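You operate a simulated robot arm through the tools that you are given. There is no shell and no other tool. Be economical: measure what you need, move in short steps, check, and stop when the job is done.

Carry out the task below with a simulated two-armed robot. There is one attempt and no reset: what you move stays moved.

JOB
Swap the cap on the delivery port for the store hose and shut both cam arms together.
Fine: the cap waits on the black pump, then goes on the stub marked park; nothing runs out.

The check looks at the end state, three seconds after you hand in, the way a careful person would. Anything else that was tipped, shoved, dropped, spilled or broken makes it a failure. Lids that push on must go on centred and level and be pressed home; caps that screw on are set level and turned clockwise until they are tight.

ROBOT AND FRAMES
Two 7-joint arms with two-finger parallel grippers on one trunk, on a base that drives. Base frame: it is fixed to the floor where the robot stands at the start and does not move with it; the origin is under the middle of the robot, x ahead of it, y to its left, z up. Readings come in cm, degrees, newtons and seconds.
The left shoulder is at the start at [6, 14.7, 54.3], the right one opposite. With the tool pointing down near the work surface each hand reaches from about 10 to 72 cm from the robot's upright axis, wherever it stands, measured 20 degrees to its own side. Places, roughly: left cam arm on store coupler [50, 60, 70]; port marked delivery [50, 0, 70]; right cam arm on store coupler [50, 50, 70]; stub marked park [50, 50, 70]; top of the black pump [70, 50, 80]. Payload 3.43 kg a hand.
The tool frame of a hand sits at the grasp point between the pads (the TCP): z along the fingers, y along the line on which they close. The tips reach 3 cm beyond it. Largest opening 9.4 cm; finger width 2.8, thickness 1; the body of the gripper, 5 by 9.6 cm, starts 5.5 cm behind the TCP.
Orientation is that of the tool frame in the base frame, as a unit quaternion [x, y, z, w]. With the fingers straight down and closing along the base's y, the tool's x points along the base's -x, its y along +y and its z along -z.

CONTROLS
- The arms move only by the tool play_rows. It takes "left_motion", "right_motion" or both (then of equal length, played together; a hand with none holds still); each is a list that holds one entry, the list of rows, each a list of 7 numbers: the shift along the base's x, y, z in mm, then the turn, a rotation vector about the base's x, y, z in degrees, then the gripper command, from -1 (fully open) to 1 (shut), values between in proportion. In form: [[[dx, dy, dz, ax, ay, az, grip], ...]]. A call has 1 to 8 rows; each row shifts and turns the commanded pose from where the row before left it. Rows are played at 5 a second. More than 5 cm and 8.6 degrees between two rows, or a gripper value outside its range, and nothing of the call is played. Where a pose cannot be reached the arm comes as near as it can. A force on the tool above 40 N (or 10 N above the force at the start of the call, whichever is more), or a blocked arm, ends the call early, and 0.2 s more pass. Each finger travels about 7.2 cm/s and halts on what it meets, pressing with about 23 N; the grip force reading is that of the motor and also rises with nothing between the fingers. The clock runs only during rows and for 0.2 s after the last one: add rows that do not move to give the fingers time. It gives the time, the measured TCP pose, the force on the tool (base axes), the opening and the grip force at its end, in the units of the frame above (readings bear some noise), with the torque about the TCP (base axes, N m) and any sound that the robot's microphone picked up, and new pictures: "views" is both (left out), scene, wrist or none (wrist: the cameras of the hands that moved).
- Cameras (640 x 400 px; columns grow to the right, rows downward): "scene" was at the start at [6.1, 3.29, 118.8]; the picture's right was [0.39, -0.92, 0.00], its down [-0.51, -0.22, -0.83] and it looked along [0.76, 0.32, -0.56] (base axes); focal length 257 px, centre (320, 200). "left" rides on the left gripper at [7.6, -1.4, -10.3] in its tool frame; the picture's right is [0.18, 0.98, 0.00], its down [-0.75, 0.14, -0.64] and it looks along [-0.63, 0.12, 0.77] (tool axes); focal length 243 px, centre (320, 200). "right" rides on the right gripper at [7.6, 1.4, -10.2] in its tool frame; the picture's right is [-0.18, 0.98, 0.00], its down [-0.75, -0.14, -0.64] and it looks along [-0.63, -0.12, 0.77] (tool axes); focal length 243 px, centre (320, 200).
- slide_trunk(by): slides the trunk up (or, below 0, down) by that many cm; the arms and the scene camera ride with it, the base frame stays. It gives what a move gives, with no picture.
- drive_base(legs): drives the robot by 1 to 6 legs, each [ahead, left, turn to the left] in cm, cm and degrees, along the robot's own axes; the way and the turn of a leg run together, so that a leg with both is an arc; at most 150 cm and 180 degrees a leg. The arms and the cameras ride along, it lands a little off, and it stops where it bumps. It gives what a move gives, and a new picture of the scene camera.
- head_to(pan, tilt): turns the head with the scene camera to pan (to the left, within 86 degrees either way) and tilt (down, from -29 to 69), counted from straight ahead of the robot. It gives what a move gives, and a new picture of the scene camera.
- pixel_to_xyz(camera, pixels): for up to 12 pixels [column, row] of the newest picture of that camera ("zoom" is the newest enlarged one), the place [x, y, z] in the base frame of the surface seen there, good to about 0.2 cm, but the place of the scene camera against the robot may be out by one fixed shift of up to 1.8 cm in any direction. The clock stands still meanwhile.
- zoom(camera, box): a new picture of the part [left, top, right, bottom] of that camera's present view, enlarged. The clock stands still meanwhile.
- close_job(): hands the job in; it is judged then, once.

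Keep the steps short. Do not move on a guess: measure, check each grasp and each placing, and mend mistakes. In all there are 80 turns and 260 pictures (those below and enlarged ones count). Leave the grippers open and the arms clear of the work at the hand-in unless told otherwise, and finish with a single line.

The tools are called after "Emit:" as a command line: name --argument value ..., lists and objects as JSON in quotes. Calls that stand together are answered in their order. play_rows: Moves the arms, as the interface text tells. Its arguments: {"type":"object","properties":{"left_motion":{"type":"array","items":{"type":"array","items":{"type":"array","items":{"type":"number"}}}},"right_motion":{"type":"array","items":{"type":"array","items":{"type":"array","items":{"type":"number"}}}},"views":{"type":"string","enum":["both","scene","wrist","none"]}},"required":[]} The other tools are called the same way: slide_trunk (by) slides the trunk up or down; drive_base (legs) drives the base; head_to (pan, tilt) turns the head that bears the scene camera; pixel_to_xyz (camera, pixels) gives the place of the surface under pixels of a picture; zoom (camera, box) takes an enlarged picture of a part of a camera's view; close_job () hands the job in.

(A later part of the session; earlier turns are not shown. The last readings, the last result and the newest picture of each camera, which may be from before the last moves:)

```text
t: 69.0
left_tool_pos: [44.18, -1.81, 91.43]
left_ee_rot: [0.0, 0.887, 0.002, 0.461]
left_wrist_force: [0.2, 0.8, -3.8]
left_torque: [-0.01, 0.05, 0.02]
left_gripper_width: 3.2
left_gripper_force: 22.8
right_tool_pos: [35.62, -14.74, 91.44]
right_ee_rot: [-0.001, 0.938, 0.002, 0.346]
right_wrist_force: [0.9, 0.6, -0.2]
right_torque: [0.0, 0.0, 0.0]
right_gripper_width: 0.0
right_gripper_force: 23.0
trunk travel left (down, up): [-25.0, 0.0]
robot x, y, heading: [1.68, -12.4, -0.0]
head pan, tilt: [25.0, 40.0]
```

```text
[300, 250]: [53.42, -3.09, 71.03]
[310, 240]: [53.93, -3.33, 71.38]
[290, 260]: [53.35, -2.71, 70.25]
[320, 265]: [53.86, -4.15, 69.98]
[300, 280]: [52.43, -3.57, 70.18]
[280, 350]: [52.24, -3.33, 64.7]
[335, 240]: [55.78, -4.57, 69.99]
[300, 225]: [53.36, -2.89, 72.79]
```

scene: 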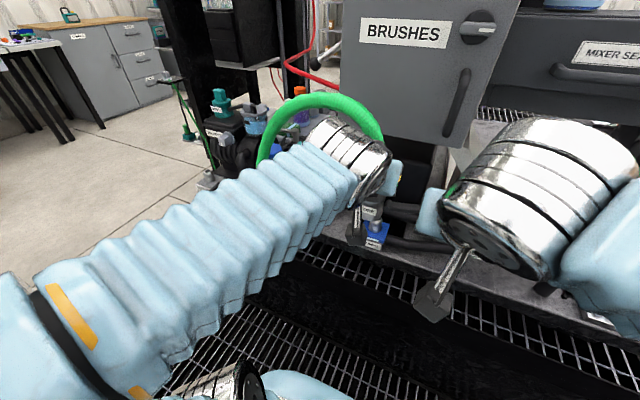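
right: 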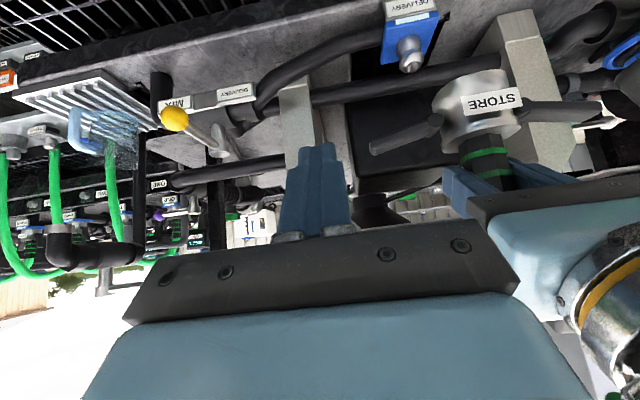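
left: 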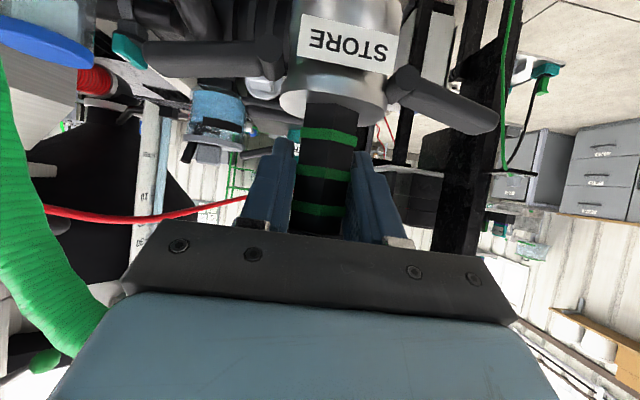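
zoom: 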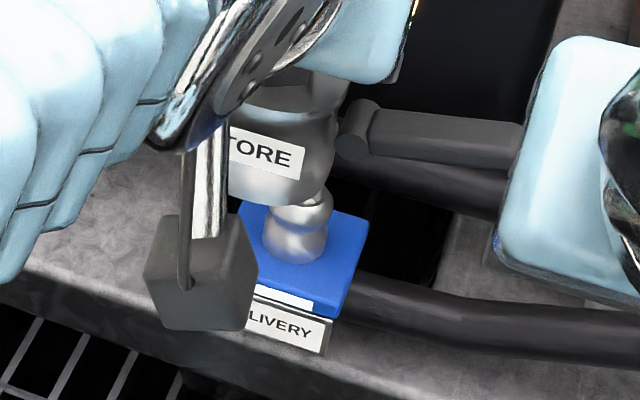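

Fit the circles: sample several points around the coupler's lower body and the stub in the right camera.

Emit:
zoom --camera "right" --box '[360, 50, 600, 200]'

Emit:
pixel_to_xyz --camera "zoom" --pixels '[[200, 160], [215, 120], [240, 95], [280, 75], [320, 62], [360, 58], [225, 250], [250, 240], [300, 215], [350, 198], [400, 190], [420, 190]]'

Emit:
zoom --camera "right" --box '[380, 20, 440, 80]'

Emit:
pixel_to_xyz --camera "zoom" --pixels '[[240, 240], [255, 255], [275, 258], [300, 258], [330, 250], [360, 235], [225, 180], [250, 190], [285, 180], [320, 170], [345, 160], [370, 210]]'

```text
2.67 times, centred on (480, 125) of right
```

zoom: 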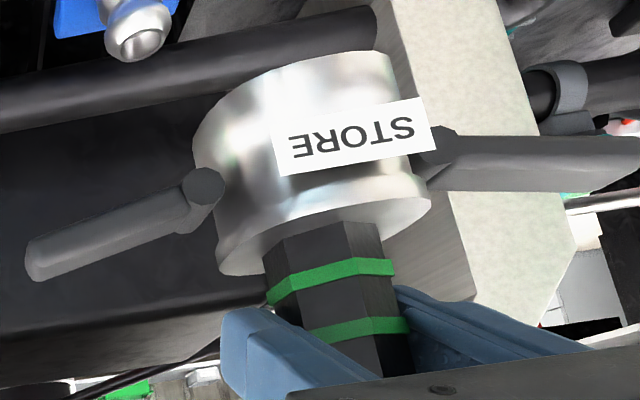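

```text
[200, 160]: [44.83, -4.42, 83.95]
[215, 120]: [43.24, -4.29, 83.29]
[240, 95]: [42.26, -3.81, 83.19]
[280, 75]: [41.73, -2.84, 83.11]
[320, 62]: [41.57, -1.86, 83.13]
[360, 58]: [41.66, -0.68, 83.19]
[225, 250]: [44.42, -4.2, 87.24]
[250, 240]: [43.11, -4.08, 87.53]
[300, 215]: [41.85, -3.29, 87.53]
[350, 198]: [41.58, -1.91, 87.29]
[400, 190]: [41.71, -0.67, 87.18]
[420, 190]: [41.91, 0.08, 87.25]
```

```text
6.67 times, centred on (410, 50) of right
```

zoom: 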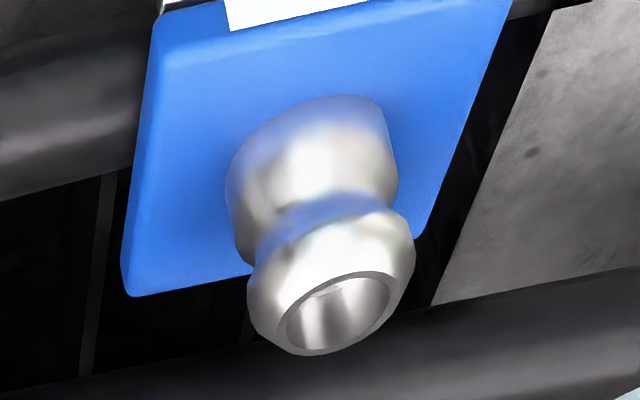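

```text
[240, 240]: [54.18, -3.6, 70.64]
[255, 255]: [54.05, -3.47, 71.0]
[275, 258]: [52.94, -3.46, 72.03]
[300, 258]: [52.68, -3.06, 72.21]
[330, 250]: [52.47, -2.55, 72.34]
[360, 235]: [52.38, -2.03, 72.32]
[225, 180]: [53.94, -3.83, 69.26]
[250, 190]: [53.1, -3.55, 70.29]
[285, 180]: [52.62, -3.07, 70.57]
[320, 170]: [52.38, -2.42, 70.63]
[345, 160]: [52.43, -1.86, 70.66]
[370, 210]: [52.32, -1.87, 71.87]
```

Fit: coupler centre = TCP+(0.2,0.05); stub centre ≈ (53.8,−2.2), top z≈72.6. Target TCP (53.6,−2.25). Lower to z 83, then move forward over the stub.

Emit:
play_rows --left_motion '[[[0, 0, -42, 0, 0, 0, 1], [0, -2, -42, 0, 0, 0, 1], [32, -3, 0, 0, 0, 0, 1], [32, 0, 0, 0, 0, 0, 1], [30, 0, 0, 0, 0, 0, 1], [0, 0, 0, 0, 0, 0, 1]]]' --views "both"

Emit:
zoom --camera "right" --box '[340, 0, 500, 100]'

```text
t: 70.4
left_tool_pos: [53.59, -2.36, 83.03]
left_ee_rot: [-0.001, 0.888, 0.001, 0.46]
left_wrist_force: [1.3, 0.1, -3.6]
left_torque: [0.01, 0.02, 0.01]
left_gripper_width: 3.2
left_gripper_force: 23.1
right_tool_pos: [35.76, -14.73, 91.44]
right_ee_rot: [0.0, 0.939, 0.003, 0.345]
right_wrist_force: [0.3, 0.1, 0.5]
right_torque: [0.0, -0.01, 0.0]
right_gripper_width: 0.01
right_gripper_force: 23.0
trunk travel left (down, up): [-25.0, 0.0]
robot x, y, heading: [1.76, -12.36, 0.1]
head pan, tilt: [25.0, 40.0]
```

scene: 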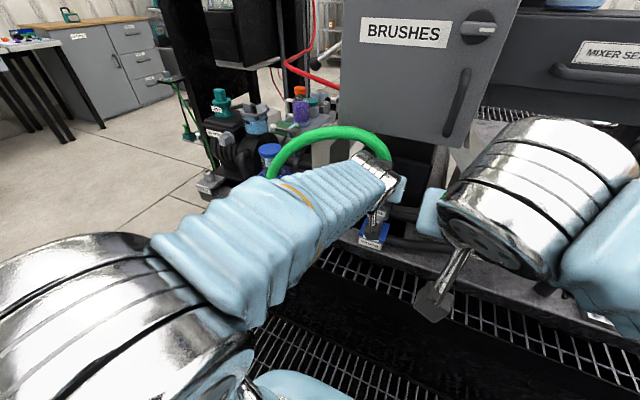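
left: 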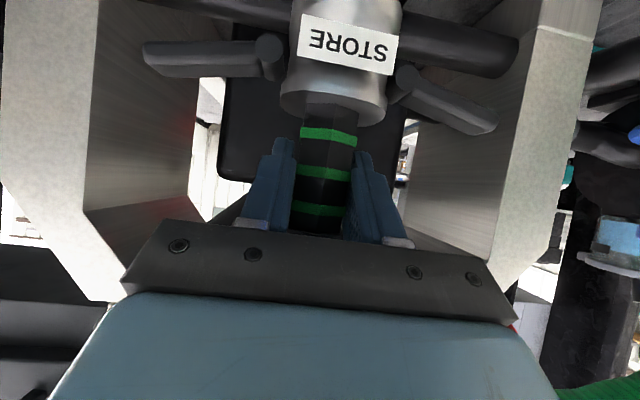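

```text
4.00 times, centred on (420, 50) of right
```

zoom: 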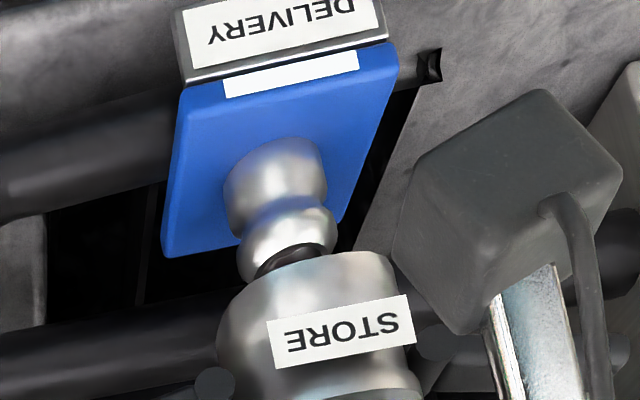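

Measure coupler body points now and compare with the stub.

Emit:
pixel_to_xyz --camera "zoom" --pixels '[[222, 320], [235, 295], [255, 285], [285, 275], [320, 265], [355, 262], [380, 270], [390, 290], [250, 260], [280, 240], [320, 225], [265, 205]]'

Emit:
pixel_to_xyz --camera "left" --pixels '[[295, 25], [310, 10], [345, 8], [385, 15], [400, 25], [285, 100], [330, 118], [385, 110], [272, 48], [402, 78]]'

```text
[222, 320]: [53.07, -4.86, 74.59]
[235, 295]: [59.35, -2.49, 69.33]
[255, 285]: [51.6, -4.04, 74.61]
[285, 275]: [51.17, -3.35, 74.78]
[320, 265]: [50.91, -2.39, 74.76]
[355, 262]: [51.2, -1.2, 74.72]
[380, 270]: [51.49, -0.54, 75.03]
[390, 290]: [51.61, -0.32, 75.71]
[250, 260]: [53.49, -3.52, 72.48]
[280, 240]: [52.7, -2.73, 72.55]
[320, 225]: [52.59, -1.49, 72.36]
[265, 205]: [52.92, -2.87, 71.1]
```

```text
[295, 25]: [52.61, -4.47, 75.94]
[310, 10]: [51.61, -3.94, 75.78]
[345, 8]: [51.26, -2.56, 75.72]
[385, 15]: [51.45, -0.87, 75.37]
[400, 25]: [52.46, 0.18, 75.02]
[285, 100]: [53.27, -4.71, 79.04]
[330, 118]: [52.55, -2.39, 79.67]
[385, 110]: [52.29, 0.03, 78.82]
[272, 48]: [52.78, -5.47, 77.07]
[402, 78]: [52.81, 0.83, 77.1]
```

Aligned within ~1 mm. Shift 1 mm and lower over the stub, watching forces.

Emit:
play_rows --left_motion '[[[1, 1, -10, 0, 0, 0, 1], [0, 0, -10, 0, 0, 0, 1], [0, 0, -8, 0, 0, 0, 1], [0, 0, -5, 0, 0, 0, 1]]]' --views "none"

Emit:
zoom --camera "right" --box '[340, 0, 500, 100]'

```text
t: 71.4
left_tool_pos: [53.67, -2.15, 79.73]
left_ee_rot: [0.0, 0.888, 0.001, 0.46]
left_wrist_force: [1.0, -0.3, -3.0]
left_torque: [-0.04, 0.03, 0.03]
left_gripper_width: 3.22
left_gripper_force: 23.0
right_tool_pos: [35.66, -14.61, 91.59]
right_ee_rot: [0.0, 0.939, 0.002, 0.345]
right_wrist_force: [-0.7, -0.3, -0.4]
right_torque: [-0.01, 0.0, 0.0]
right_gripper_width: 0.01
right_gripper_force: 23.4
trunk travel left (down, up): [-25.0, 0.0]
robot x, y, heading: [1.9, -12.24, 0.2]
head pan, tilt: [25.0, 40.0]
```

```text
4.00 times, centred on (420, 50) of right
```

zoom: 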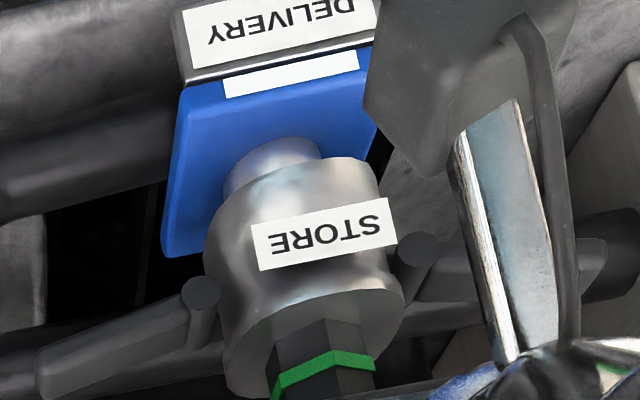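

It's over the stub with no force. Continue down gently until seated.

Emit:
play_rows --left_motion '[[[0, 0, -8, 0, 0, 0, 1], [0, 0, -8, 0, 0, 0, 1], [0, 0, -5, 0, 0, 0, 1], [0, 0, -4, 0, 0, 0, 1]]]' --views "wrist"

Emit:
zoom --camera "right" --box '[340, 0, 500, 100]'

```text
t: 72.4
left_tool_pos: [53.63, -2.23, 77.58]
left_ee_rot: [0.0, 0.886, 0.0, 0.463]
left_wrist_force: [0.1, 5.3, 18.7]
left_torque: [-0.02, 0.01, -0.01]
left_gripper_width: 3.19
left_gripper_force: 23.6
right_tool_pos: [35.46, -14.71, 91.59]
right_ee_rot: [-0.001, 0.938, 0.003, 0.345]
right_wrist_force: [0.0, 0.7, 0.3]
right_torque: [0.0, 0.0, 0.0]
right_gripper_width: 0.0
right_gripper_force: 22.4
trunk travel left (down, up): [-25.0, 0.0]
robot x, y, heading: [1.95, -12.73, 0.0]
head pan, tilt: [25.0, 40.0]
```

left: 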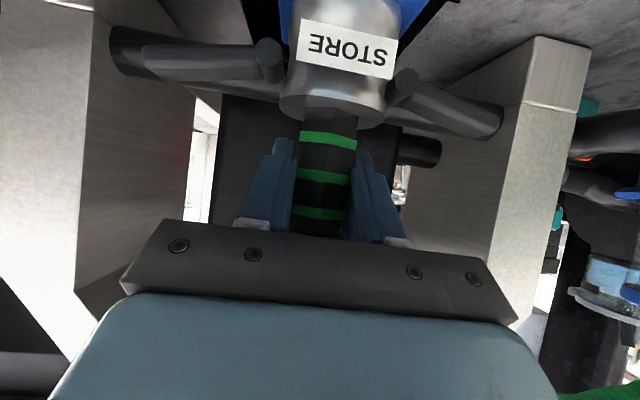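

```text
4.00 times, centred on (420, 50) of right
```

zoom: 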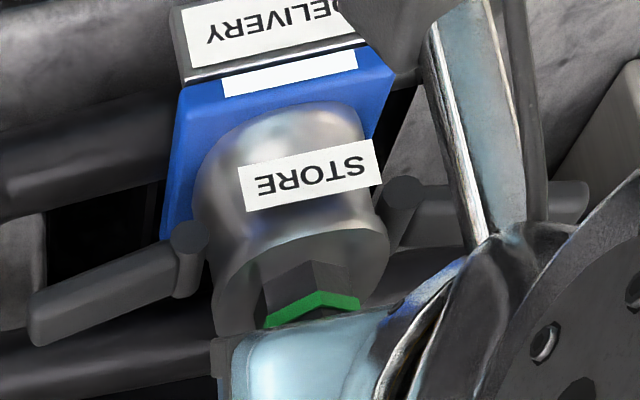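

Seated: 18.7 N upward and the bottom is flush on the blue plate. Relax the push, then release the collar and withdraw along the tool axis.

Emit:
play_rows --left_motion '[[[0, 0, 2, 0, 0, 0, 1], [0, 0, 0, 0, 0, 0, 0.2], [0, 0, 0, 0, 0, 0, -0.2], [0, 0, 0, 0, 0, 0, -0.2], [-25, 0, 17, 0, 0, 0, -0.2], [-25, 0, 17, 0, 0, 0, -0.2], [-25, 0, 17, 0, 0, 0, -0.2]]]' --views "both"

Emit:
zoom --camera "left" --box '[200, 0, 440, 160]'

Emit:
zoom --camera "right" --box '[340, 0, 500, 100]'

```text
t: 74.0
left_tool_pos: [46.17, -2.15, 82.47]
left_ee_rot: [0.0, 0.888, 0.001, 0.46]
left_wrist_force: [-0.1, 0.3, -0.3]
left_torque: [0.0, 0.02, 0.0]
left_gripper_width: 5.62
left_gripper_force: 0.0
right_tool_pos: [35.6, -14.68, 91.49]
right_ee_rot: [0.0, 0.938, 0.002, 0.345]
right_wrist_force: [1.2, 0.7, 0.0]
right_torque: [0.0, -0.01, 0.04]
right_gripper_width: 0.0
right_gripper_force: 23.1
trunk travel left (down, up): [-25.0, 0.0]
robot x, y, heading: [2.01, -12.33, 0.1]
head pan, tilt: [25.0, 40.0]
```

scene: 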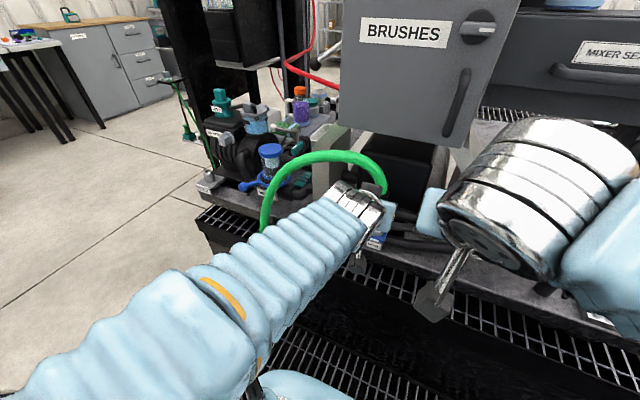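
left: 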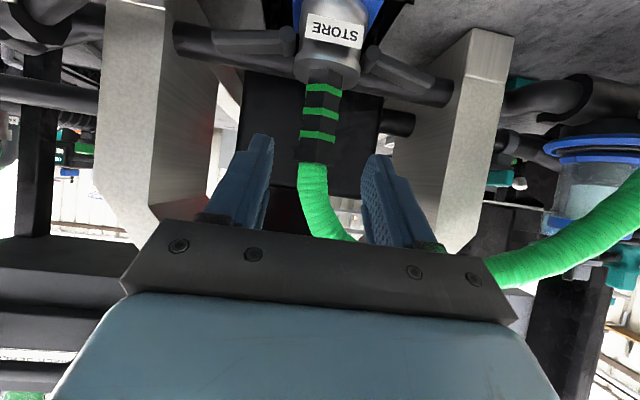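

```text
2.50 times, centred on (320, 80) of left
```

zoom: 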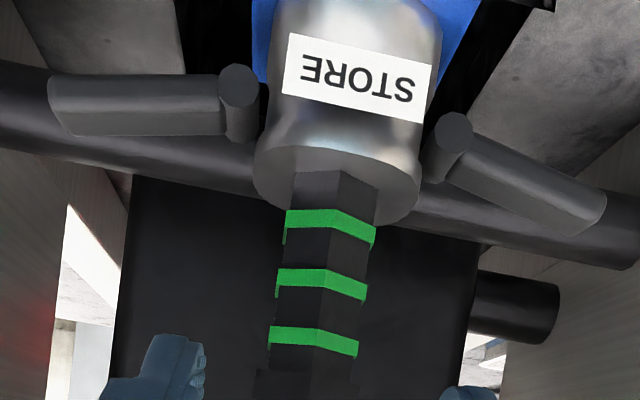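

```text
4.00 times, centred on (420, 50) of right
```

zoom: 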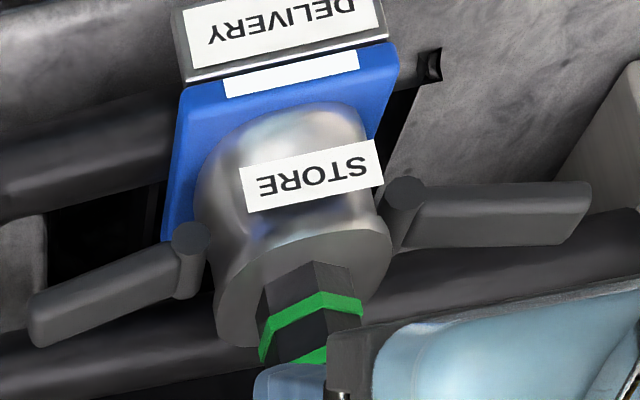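

Coupler stays seated and upright. Measure lever and pipe positions.

Emit:
pixel_to_xyz --camera "left" --pixels '[[222, 40], [250, 42], [290, 38], [288, 30], [432, 84], [400, 68], [372, 55], [370, 50], [200, 45], [222, 48]]'

Emit:
pixel_to_xyz --camera "right" --pixels '[[352, 80], [365, 72], [387, 60], [350, 45], [370, 40], [375, 25], [440, 48], [480, 50], [345, 60], [380, 72], [362, 62]]'

```text
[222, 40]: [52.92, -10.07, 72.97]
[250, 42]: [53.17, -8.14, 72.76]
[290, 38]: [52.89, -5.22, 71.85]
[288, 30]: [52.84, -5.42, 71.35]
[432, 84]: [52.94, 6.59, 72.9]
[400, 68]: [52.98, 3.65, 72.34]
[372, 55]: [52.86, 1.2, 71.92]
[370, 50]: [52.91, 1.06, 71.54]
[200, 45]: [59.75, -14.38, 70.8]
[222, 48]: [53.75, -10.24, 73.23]
```

```text
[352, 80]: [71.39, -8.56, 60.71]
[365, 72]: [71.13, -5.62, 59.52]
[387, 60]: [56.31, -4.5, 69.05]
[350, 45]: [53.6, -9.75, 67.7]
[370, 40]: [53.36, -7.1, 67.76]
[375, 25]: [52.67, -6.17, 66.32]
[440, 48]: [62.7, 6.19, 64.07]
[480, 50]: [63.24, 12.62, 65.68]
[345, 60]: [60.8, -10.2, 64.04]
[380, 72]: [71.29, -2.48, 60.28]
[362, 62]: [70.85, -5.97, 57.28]
```

Levers: pivots at y −5.3/+1.1, z 71.6, tips ±5.5 cm out. Back the base 6 cm for elbow room, then bring closed fingers of both hands below each lever (tilt 55°).

Emit:
drive_base --legs '[[-6, 0, 0]]'

Emit:
play_rows --left_motion '[[[0, 20, -20, 0, 0, 0, 1], [0, 20, -20, 0, 0, 0, 1], [0, 20, -20, 0, 0, 0, 1], [0, 14, -20, 0, 0, 0, 1], [10, 0, -15, 0, 0, 0, 1], [0, 0, 0, 0, 0, 0, 1]]]' --right_motion '[[[20, 10, -30, 0, -3, 0, 1], [20, 10, -40, 0, -3, 0, 1], [20, 10, -40, 0, -3, 0, 1], [20, 10, -40, 0, -3, 0, 1], [20, 12, -35, 0, -3, 0, 1], [10, 0, 0, 0, 0, 0, 1]]]' --views "both"

```text
t: 75.0
left_tool_pos: [40.13, -2.07, 82.48]
left_ee_rot: [0.0, 0.888, 0.001, 0.461]
left_wrist_force: [0.7, 0.2, -0.9]
left_torque: [-0.01, 0.0, -0.01]
left_gripper_width: 5.64
left_gripper_force: 0.0
right_tool_pos: [29.59, -14.67, 91.47]
right_ee_rot: [-0.001, 0.938, 0.002, 0.345]
right_wrist_force: [-0.4, -0.3, -0.5]
right_torque: [0.0, -0.01, -0.01]
right_gripper_width: 0.0
right_gripper_force: 23.0
trunk travel left (down, up): [-25.0, 0.0]
robot x, y, heading: [-4.24, -12.29, 0.1]
head pan, tilt: [25.0, 40.0]
```

scene: 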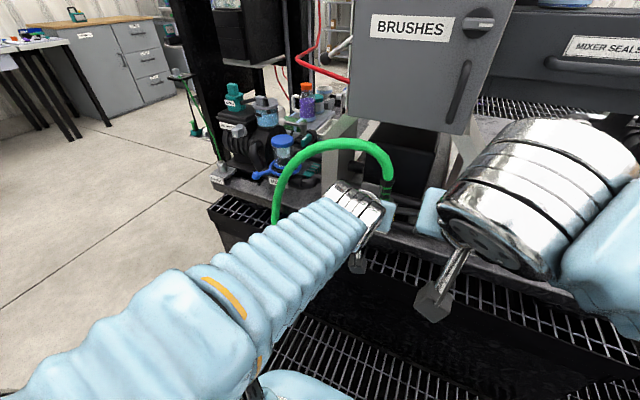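

```text
t: 76.4
left_tool_pos: [40.93, 5.29, 73.05]
left_ee_rot: [0.0, 0.888, 0.001, 0.46]
left_wrist_force: [0.9, -0.7, -0.2]
left_torque: [0.0, 0.03, 0.0]
left_gripper_width: 0.0
left_gripper_force: 22.8
right_tool_pos: [40.59, -9.38, 72.94]
right_ee_rot: [-0.001, 0.885, 0.002, 0.465]
right_wrist_force: [-0.1, 0.1, -0.3]
right_torque: [-0.03, 0.0, 0.01]
right_gripper_width: 0.01
right_gripper_force: 22.9
trunk travel left (down, up): [-25.0, 0.0]
robot x, y, heading: [-4.27, -12.5, 0.1]
head pan, tilt: [25.0, 40.0]
```

scene: 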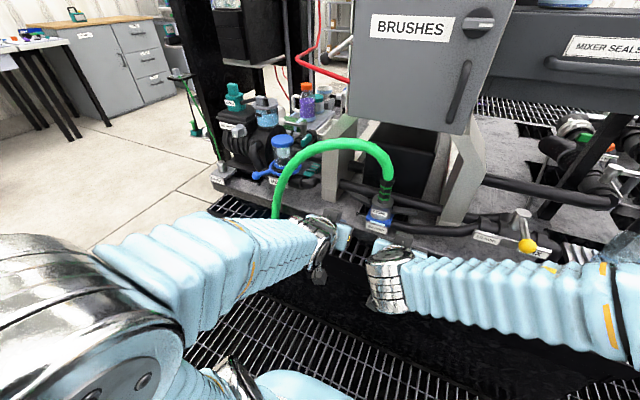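
right: 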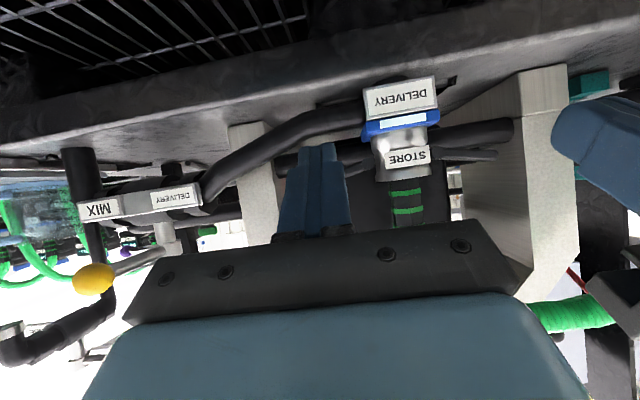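
left: 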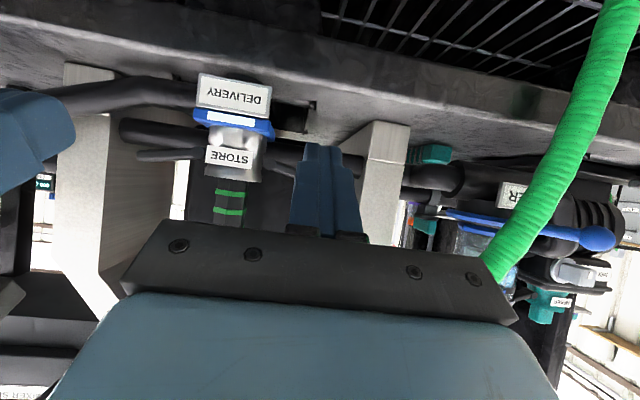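

Both hands in line. Advance forward-down so the fingertips lie just under the levers.

Emit:
play_rows --left_motion '[[[32, 0, -8, 0, 0, 0, 1], [32, 0, -7, 0, 0, 0, 1], [31, 0, -6, 0, 0, 0, 1], [0, 0, 0, 0, 0, 0, 1]]]' --right_motion '[[[33, 0, -8, 0, 0, 0, 1], [33, -1, -7, 0, 0, 0, 1], [32, -1, -6, 0, 0, 0, 1], [0, 0, 0, 0, 0, 0, 1]]]' --views "wrist"

Emit:
zoom --camera "left" --box '[120, 20, 400, 220]'

Emit:
zoom --camera "right" --box '[220, 20, 500, 220]'

```text
t: 77.4
left_tool_pos: [50.59, 5.33, 71.06]
left_ee_rot: [0.0, 0.888, 0.001, 0.46]
left_wrist_force: [0.4, -0.3, -0.2]
left_torque: [0.02, 0.0, 0.02]
left_gripper_width: 0.0
left_gripper_force: 23.0
right_tool_pos: [50.44, -9.77, 70.85]
right_ee_rot: [0.0, 0.885, 0.001, 0.466]
right_wrist_force: [-0.2, -0.8, -0.2]
right_torque: [0.01, 0.0, -0.02]
right_gripper_width: 0.0
right_gripper_force: 22.7
trunk travel left (down, up): [-25.0, 0.0]
robot x, y, heading: [-3.96, -12.65, 0.1]
head pan, tilt: [25.0, 40.0]
```

right: 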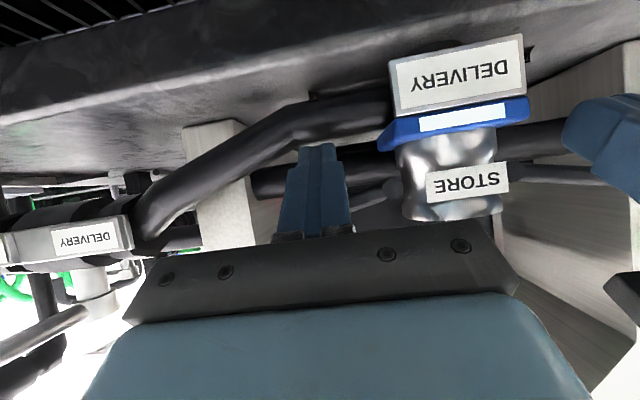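
left: 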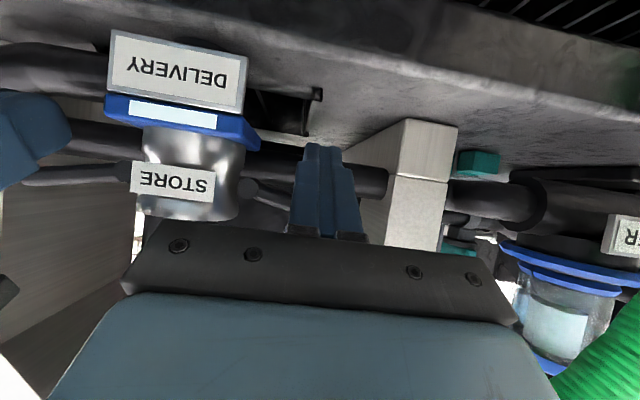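

```text
2.00 times, centred on (260, 120) of left
```

zoom: 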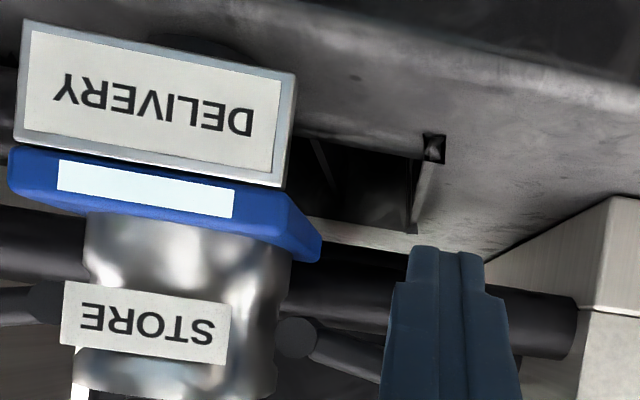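

```text
2.00 times, centred on (360, 120) of right
```

zoom: 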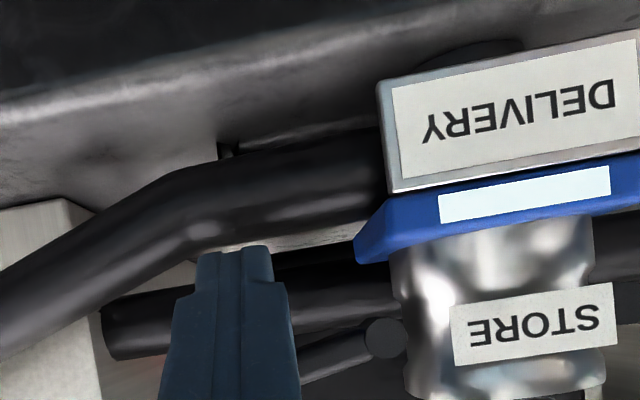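

Fingers are in position. Lift both levers together along their arcs.

Emit:
play_rows --left_motion '[[[0, 0, 8, 0, 0, 0, 1], [0, 0, 8, 0, 0, 0, 1], [0, 0, 8, 0, 0, 0, 1], [0, -2, 8, 0, 0, 0, 1], [2, -3, 8, 0, 0, 0, 1]]]' --right_motion '[[[0, 0, 8, 0, 0, 0, 1], [0, 2, 8, 0, 0, 0, 1], [0, 0, 8, 0, 0, 0, 1], [0, 2, 8, 0, 0, 0, 1], [2, 3, 8, 0, 0, 0, 1]]]' --views "wrist"

Emit:
zoom --camera "left" --box '[120, 20, 400, 220]'

Emit:
zoom --camera "right" --box '[220, 20, 500, 220]'

```text
t: 78.6
left_tool_pos: [50.74, 4.73, 75.01]
left_ee_rot: [-0.001, 0.888, 0.002, 0.459]
left_wrist_force: [0.2, 0.8, 0.0]
left_torque: [0.02, -0.03, -0.01]
left_gripper_width: 0.01
left_gripper_force: 23.2
right_tool_pos: [50.75, -9.03, 74.95]
right_ee_rot: [-0.001, 0.886, 0.003, 0.464]
right_wrist_force: [0.0, -0.7, -0.5]
right_torque: [-0.02, 0.01, -0.02]
right_gripper_width: 0.0
right_gripper_force: 22.9
trunk travel left (down, up): [-25.0, 0.0]
robot x, y, heading: [-4.48, -12.29, 0.0]
head pan, tilt: [25.0, 40.0]
```

right: 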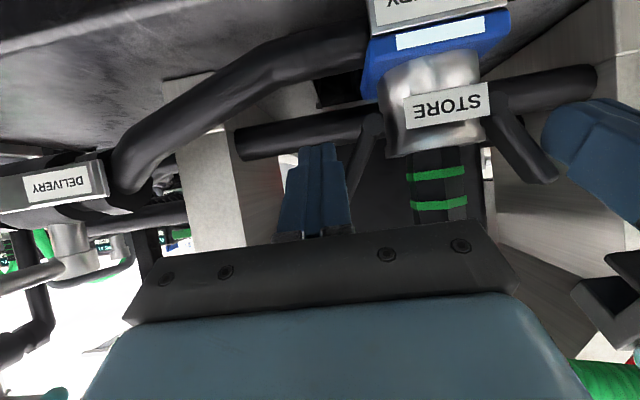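
left: 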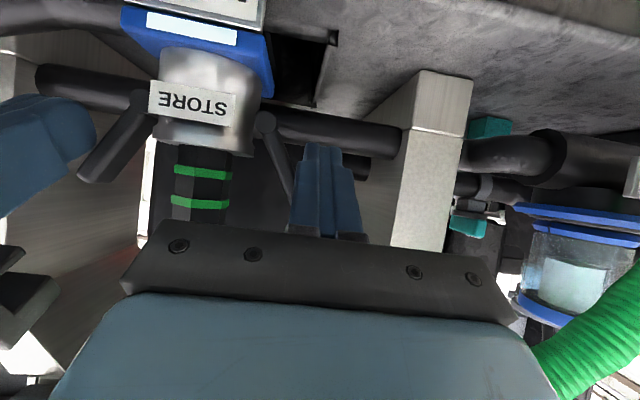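

```text
2.00 times, centred on (260, 120) of left
```

zoom: 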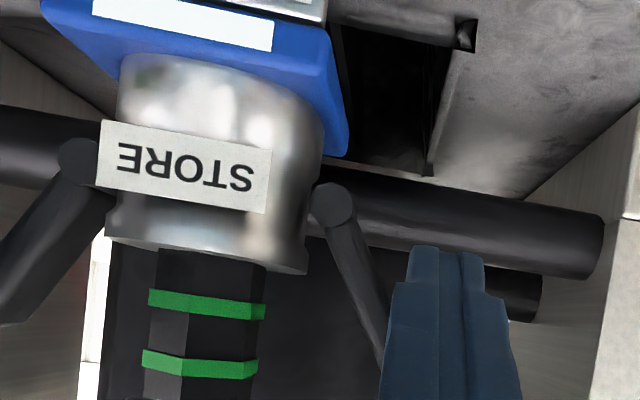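

```text
2.00 times, centred on (360, 120) of right
5 turns are left
```

zoom: 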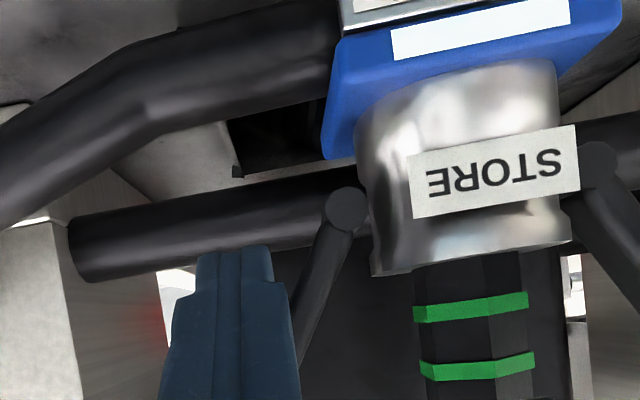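

Levers are nearly up. Finish closing both together, then back both hands out, check, and drive back toward the pump (few turns left, so I chain these).

Emit:
play_rows --left_motion '[[[3, -4, 4, 0, 0, 0, 1], [3, -4, 4, 0, 0, 0, 1], [3, -4, 3, 0, 0, 0, 1], [0, -2, 0, 0, 0, 0, 1], [0, 0, 0, 0, 0, 0, 1]]]' --right_motion '[[[3, 4, 4, 0, 0, 0, 1], [3, 4, 4, 0, 0, 0, 1], [3, 4, 3, 0, 0, 0, 1], [0, 3, 0, 0, 0, 0, 1], [0, 0, 0, 0, 0, 0, 1]]]' --views "wrist"

Emit:
play_rows --left_motion '[[[0, 12, 0, 0, 0, 0, 1], [-40, 0, 20, 0, 0, 0, 1], [-40, 0, 20, 0, 0, 0, 1], [-30, 5, 10, 0, 5, 0, 1], [-20, 10, 30, 0, 5, 0, 1], [-10, 10, 30, 0, 5, 0, 1], [0, 0, 0, 0, 0, 0, 1], [0, 0, 0, 0, 0, 0, 1]]]' --right_motion '[[[0, -12, 0, 0, 0, 0, 1], [-40, 0, 20, 0, 0, 0, 1], [-40, 0, 20, 0, 0, 0, 1], [-30, 0, 35, 0, 5, 0, 1], [-30, 0, 35, 0, 5, 0, 0.4], [-10, 0, 45, 0, 5, 0, -0.2], [0, 0, 45, 0, 0, 0, -0.2], [0, 0, 30, 0, 0, 0, -0.2]]]' --views "both"

Emit:
zoom --camera "scene" --box '[330, 150, 450, 250]'

Emit:
zoom --camera "left" --box '[120, 0, 440, 200]'

Emit:
drive_base --legs '[[0, 65, 0], [13.3, 0, 0]]'

Emit:
head_to --pan -4 --tilt 42

```text
t: 79.6
left_tool_pos: [51.45, 4.1, 75.84]
left_ee_rot: [-0.007, 0.89, 0.005, 0.455]
left_wrist_force: [-6.5, 10.2, -6.0]
left_torque: [0.04, 0.08, 0.11]
left_gripper_width: 0.0
left_gripper_force: 22.7
right_tool_pos: [51.52, -8.3, 75.69]
right_ee_rot: [0.004, 0.887, -0.005, 0.462]
right_wrist_force: [-13.4, -13.2, -6.3]
right_torque: [0.01, 0.06, -0.12]
right_gripper_width: 0.0
right_gripper_force: 23.1
trunk travel left (down, up): [-25.0, 0.0]
robot x, y, heading: [-4.17, -12.59, -0.1]
head pan, tilt: [25.0, 40.0]
stopped in row 4 (right hand): the force on the tool passed its limit at 43 N (the readings are from after the stop); the commanded pose is now the measured one
```

right: 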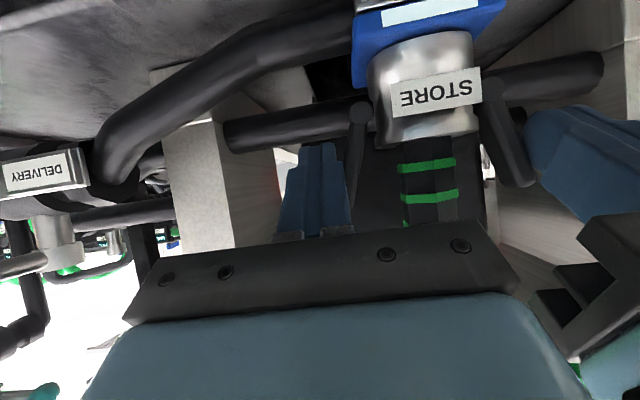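
left: 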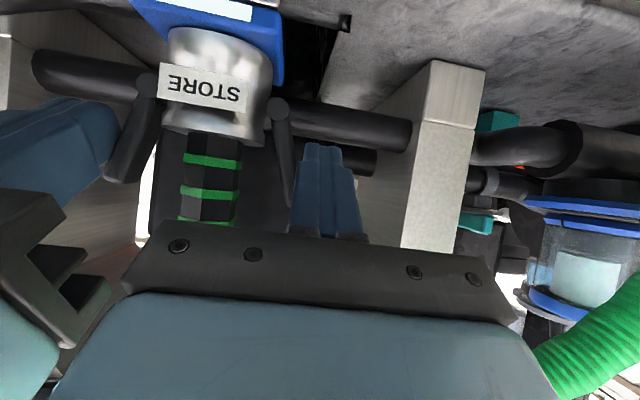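

```text
t: 81.4
left_tool_pos: [37.48, 7.62, 86.98]
left_ee_rot: [-0.004, 0.941, 0.004, 0.337]
left_wrist_force: [0.0, 0.0, 0.0]
left_torque: [0.05, -0.02, 0.01]
left_gripper_width: 0.0
left_gripper_force: 23.3
right_tool_pos: [36.61, -9.33, 98.7]
right_ee_rot: [0.002, 0.94, -0.004, 0.342]
right_wrist_force: [0.5, 0.2, -0.8]
right_torque: [-0.02, 0.0, -0.02]
right_gripper_width: 5.66
right_gripper_force: 0.1
trunk travel left (down, up): [-25.0, 0.0]
robot x, y, heading: [-4.01, -12.25, -0.1]
head pan, tilt: [25.0, 40.0]
```

scene: 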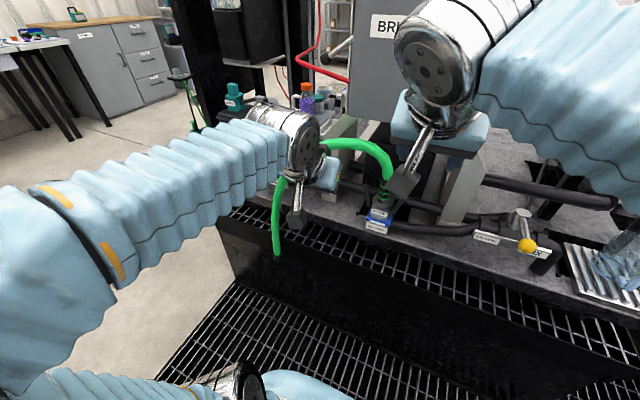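
right: 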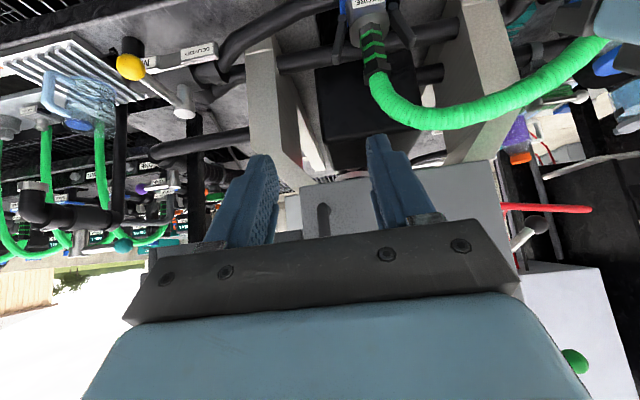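
left: 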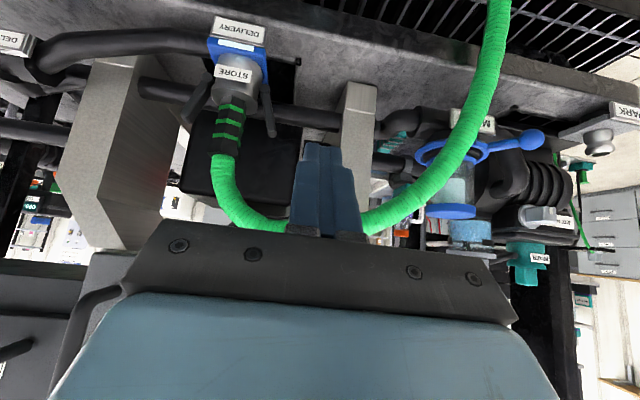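

```text
4.00 times, centred on (390, 200) of scene
```

zoom: 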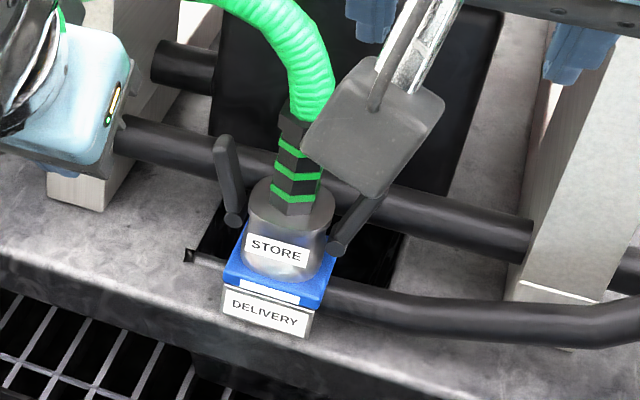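

```text
2.00 times, centred on (280, 100) of left
```

zoom: 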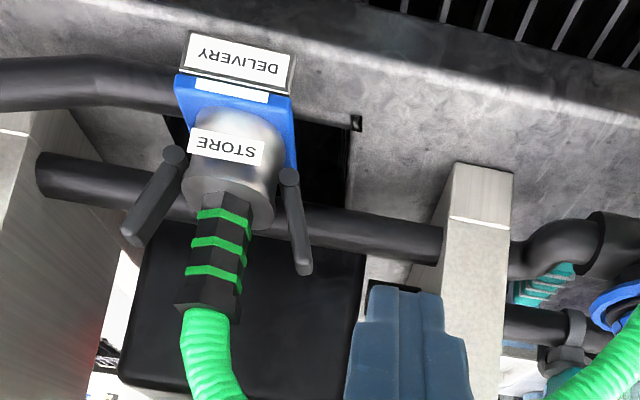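

```text
t: 85.9
left_tool_pos: [50.93, 71.76, 86.93]
left_ee_rot: [-0.006, 0.942, 0.004, 0.337]
left_wrist_force: [-0.9, 0.0, 0.4]
left_torque: [-0.01, 0.01, -0.01]
left_gripper_width: 0.0
left_gripper_force: 23.1
right_tool_pos: [50.15, 55.02, 98.64]
right_ee_rot: [0.002, 0.939, -0.004, 0.343]
right_wrist_force: [-0.1, 0.4, 0.6]
right_torque: [0.0, -0.01, 0.01]
right_gripper_width: 5.62
right_gripper_force: 0.1
trunk travel left (down, up): [-25.0, 0.0]
robot x, y, heading: [9.16, 51.88, 0.0]
head pan, tilt: [25.0, 40.0]
```

scene: 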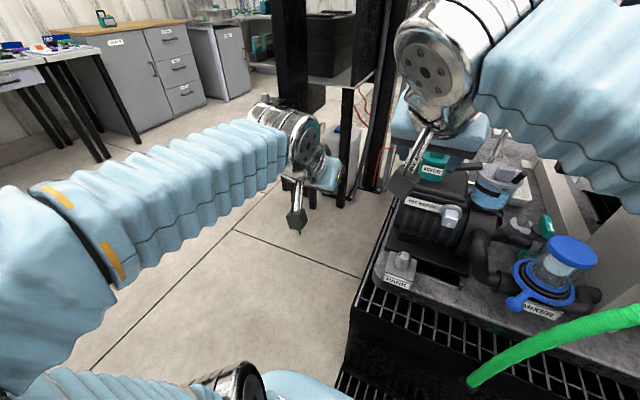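

```text
t: 86.8
left_tool_pos: [51.08, 71.8, 86.78]
left_ee_rot: [-0.006, 0.941, 0.004, 0.338]
left_wrist_force: [-0.8, 0.3, 0.1]
left_torque: [-0.04, 0.0, -0.01]
left_gripper_width: 0.0
left_gripper_force: 22.9
right_tool_pos: [50.09, 54.9, 98.68]
right_ee_rot: [0.002, 0.939, -0.003, 0.343]
right_wrist_force: [0.4, 0.6, 0.1]
right_torque: [0.0, 0.01, 0.0]
right_gripper_width: 5.63
right_gripper_force: 0.0
trunk travel left (down, up): [-25.0, 0.0]
robot x, y, heading: [9.22, 51.87, 0.3]
head pan, tilt: [-4.0, 42.0]
4 turns are left
```

scene: 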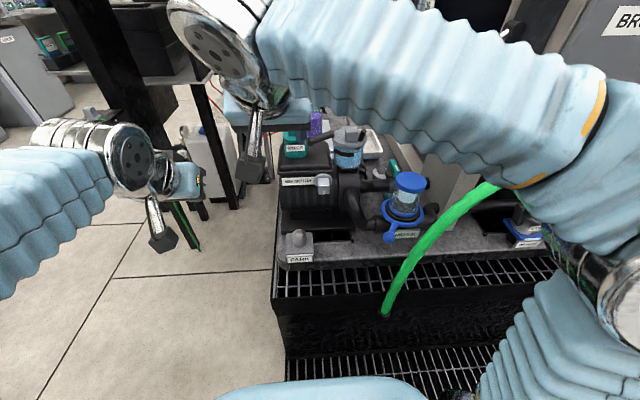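

Both levers closed symmetrically (43 N stop). Now regrip the cap at its known pose, lift it, and carry it above the park stub; also measure the stub.

Emit:
pixel_to_xyz --camera "scene" --pixels '[[293, 236], [298, 236], [303, 236], [298, 240], [293, 242], [303, 242], [298, 232], [298, 260], [294, 148], [290, 150], [300, 150], [295, 140]]'

Emit:
zoom --camera "scene" --box '[250, 120, 350, 270]'

Emit:
play_rows --right_motion '[[[37.5, -5, -1, 0, 0, 0, -0.2], [37.5, -5, -1, 0, 0, 0, -0.2], [38, -5, -1, 0, 0, 0, -0.2], [17, 0, -20, 0, 0, 0, -0.2], [17, 0, -20, 0, 0, 0, -0.2], [17, 0, -20, 0, 0, 0, -0.2], [0, 0, 0, 0, 0, 0, -0.2]]]' --views "wrist"

Emit:
play_rows --right_motion '[[[0, 0, 0, 0, 0, 0, 0.3], [0, 0, 0, 0, 0, 0, 1], [0, 0, 0, 0, 0, 0, 1], [0, 0, 0, 0, 0, 0, 1], [0, 0, 5, 0, 0, 0, 1], [0, 0, 25, 0, 0, 0, 1], [0, 0, 45, 0, 0, 0, 1]]]' --views "wrist"

Emit:
play_rows --right_motion '[[[-42, 1, 0, 0, 0, 0, 1], [-42, 1, 0, 0, 0, 0, 1], [-41, 1, 0, 0, 0, 0, 1], [0, 0, -45, 0, 0, 0, 1], [0, 0, -45, 0, 0, 0, 1], [0, 0, -45, 0, 0, 0, 1], [0, 0, -30, 0, 0, 0, 1], [0, 0, 0, 0, 0, 0, 1]]]' --views "both"

Emit:
zoom --camera "left" --box '[0, 0, 320, 200]'

Emit:
zoom --camera "scene" --box '[250, 180, 350, 270]'

Emit:
zoom --camera "right" --box '[200, 0, 440, 200]'

```text
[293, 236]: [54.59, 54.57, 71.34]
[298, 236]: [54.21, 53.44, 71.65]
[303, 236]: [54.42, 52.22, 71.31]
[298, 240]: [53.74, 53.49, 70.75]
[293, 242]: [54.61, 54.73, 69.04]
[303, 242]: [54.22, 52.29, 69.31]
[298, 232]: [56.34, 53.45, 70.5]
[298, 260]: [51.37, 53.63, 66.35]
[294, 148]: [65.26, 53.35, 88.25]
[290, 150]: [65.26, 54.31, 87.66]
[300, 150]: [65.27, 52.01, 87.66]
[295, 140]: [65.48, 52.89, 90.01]
```

```text
2.67 times, centred on (300, 195) of scene
```

zoom: 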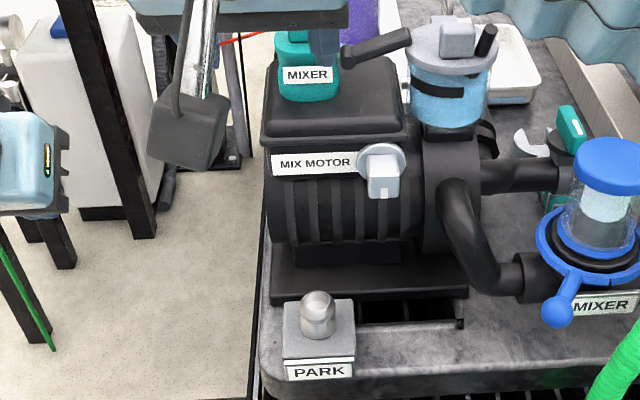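

```text
t: 88.4
left_tool_pos: [50.83, 71.77, 87.02]
left_ee_rot: [-0.005, 0.941, 0.003, 0.338]
left_wrist_force: [-0.2, -0.4, 0.3]
left_torque: [-0.02, 0.0, 0.01]
left_gripper_width: 0.0
left_gripper_force: 23.3
right_tool_pos: [66.56, 53.54, 92.41]
right_ee_rot: [0.001, 0.938, -0.002, 0.345]
right_wrist_force: [-0.5, 0.4, 12.2]
right_torque: [-0.34, -0.05, 0.04]
right_gripper_width: 5.64
right_gripper_force: 0.1
trunk travel left (down, up): [-25.0, 0.0]
robot x, y, heading: [9.27, 51.64, 0.1]
head pan, tilt: [-4.0, 42.0]
```

right: 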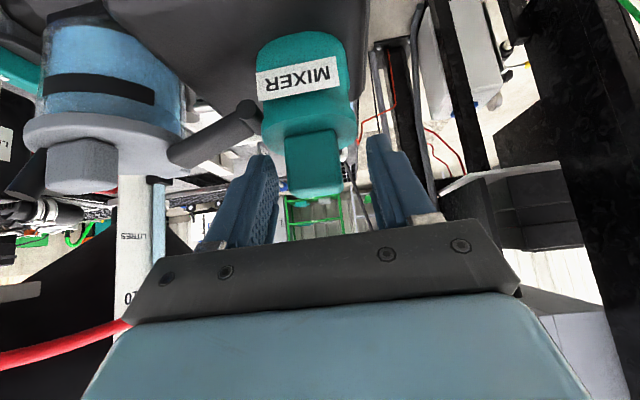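

```text
t: 90.0
left_tool_pos: [51.02, 71.76, 86.9]
left_ee_rot: [-0.005, 0.942, 0.004, 0.337]
left_wrist_force: [-0.3, 0.3, -0.1]
left_torque: [0.01, 0.01, -0.04]
left_gripper_width: 0.0
left_gripper_force: 22.8
right_tool_pos: [66.52, 53.49, 99.66]
right_ee_rot: [0.001, 0.94, -0.005, 0.341]
right_wrist_force: [0.0, -0.3, -0.8]
right_torque: [0.01, 0.04, -0.02]
right_gripper_width: 2.96
right_gripper_force: 22.6
trunk travel left (down, up): [-25.0, 0.0]
robot x, y, heading: [9.26, 51.63, -0.1]
head pan, tilt: [-4.0, 42.0]
```

right: 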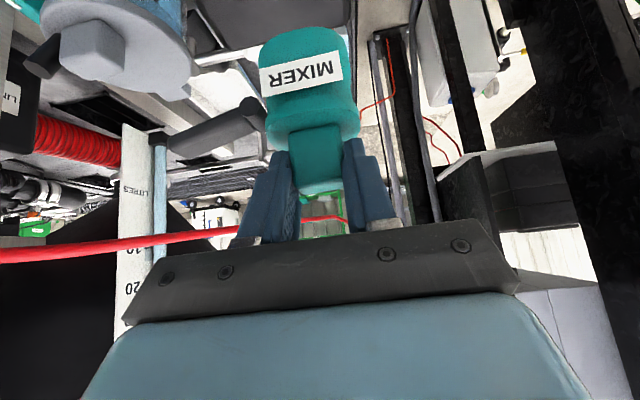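

```text
t: 91.8
left_tool_pos: [51.13, 71.82, 86.89]
left_ee_rot: [-0.006, 0.942, 0.004, 0.336]
left_wrist_force: [-0.8, 1.1, 0.5]
left_torque: [0.02, -0.02, 0.0]
left_gripper_width: 0.01
left_gripper_force: 22.8
right_tool_pos: [54.03, 53.7, 83.18]
right_ee_rot: [0.002, 0.94, -0.003, 0.342]
right_wrist_force: [0.0, -0.2, -1.7]
right_torque: [0.0, 0.04, -0.03]
right_gripper_width: 2.97
right_gripper_force: 23.6
trunk travel left (down, up): [-25.0, 0.0]
robot x, y, heading: [9.26, 51.92, -0.0]
head pan, tilt: [-4.0, 42.0]
```

scene: 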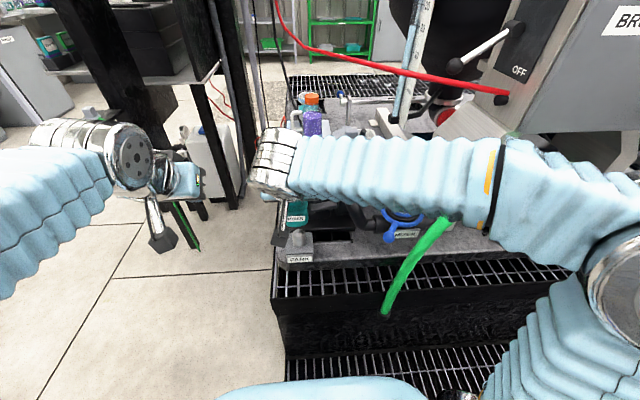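
right: 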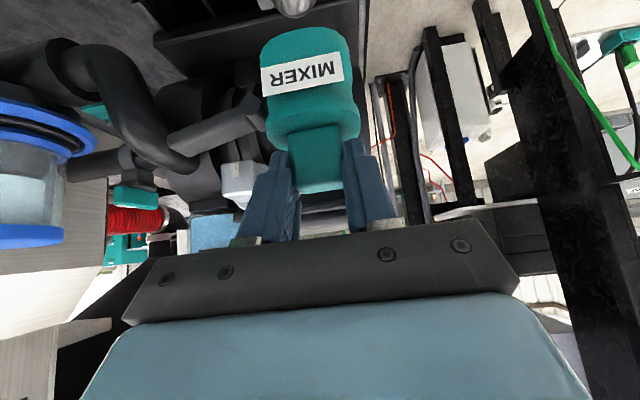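

```text
2.00 times, centred on (160, 100) of left
```

zoom: 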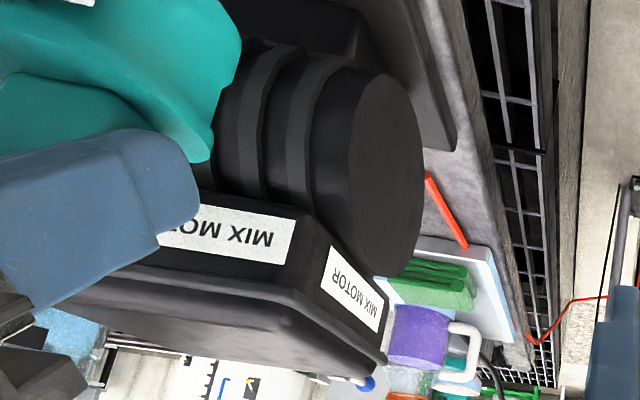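

```text
4.44 times, centred on (300, 225) of scene
```

zoom: 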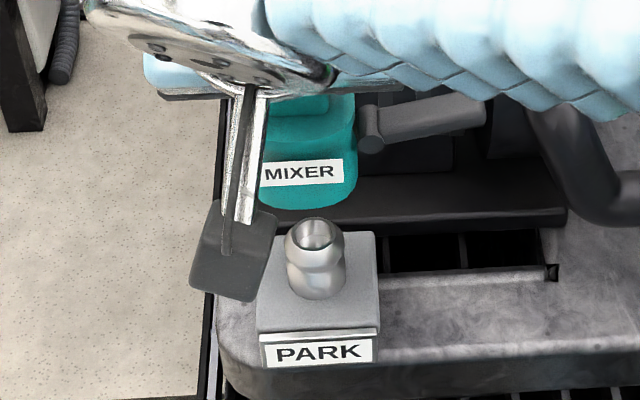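

```text
2.00 times, centred on (320, 100) of right
3 turns are left
```

zoom: 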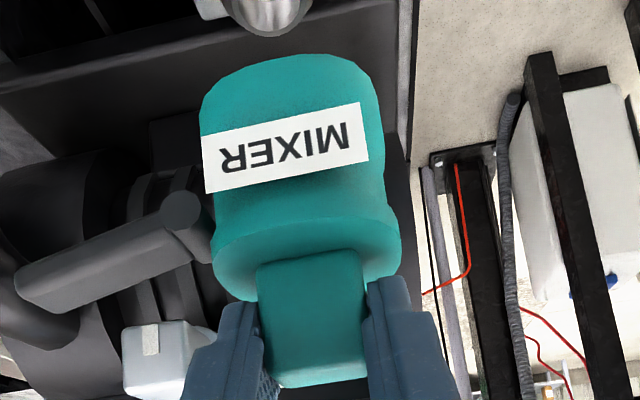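

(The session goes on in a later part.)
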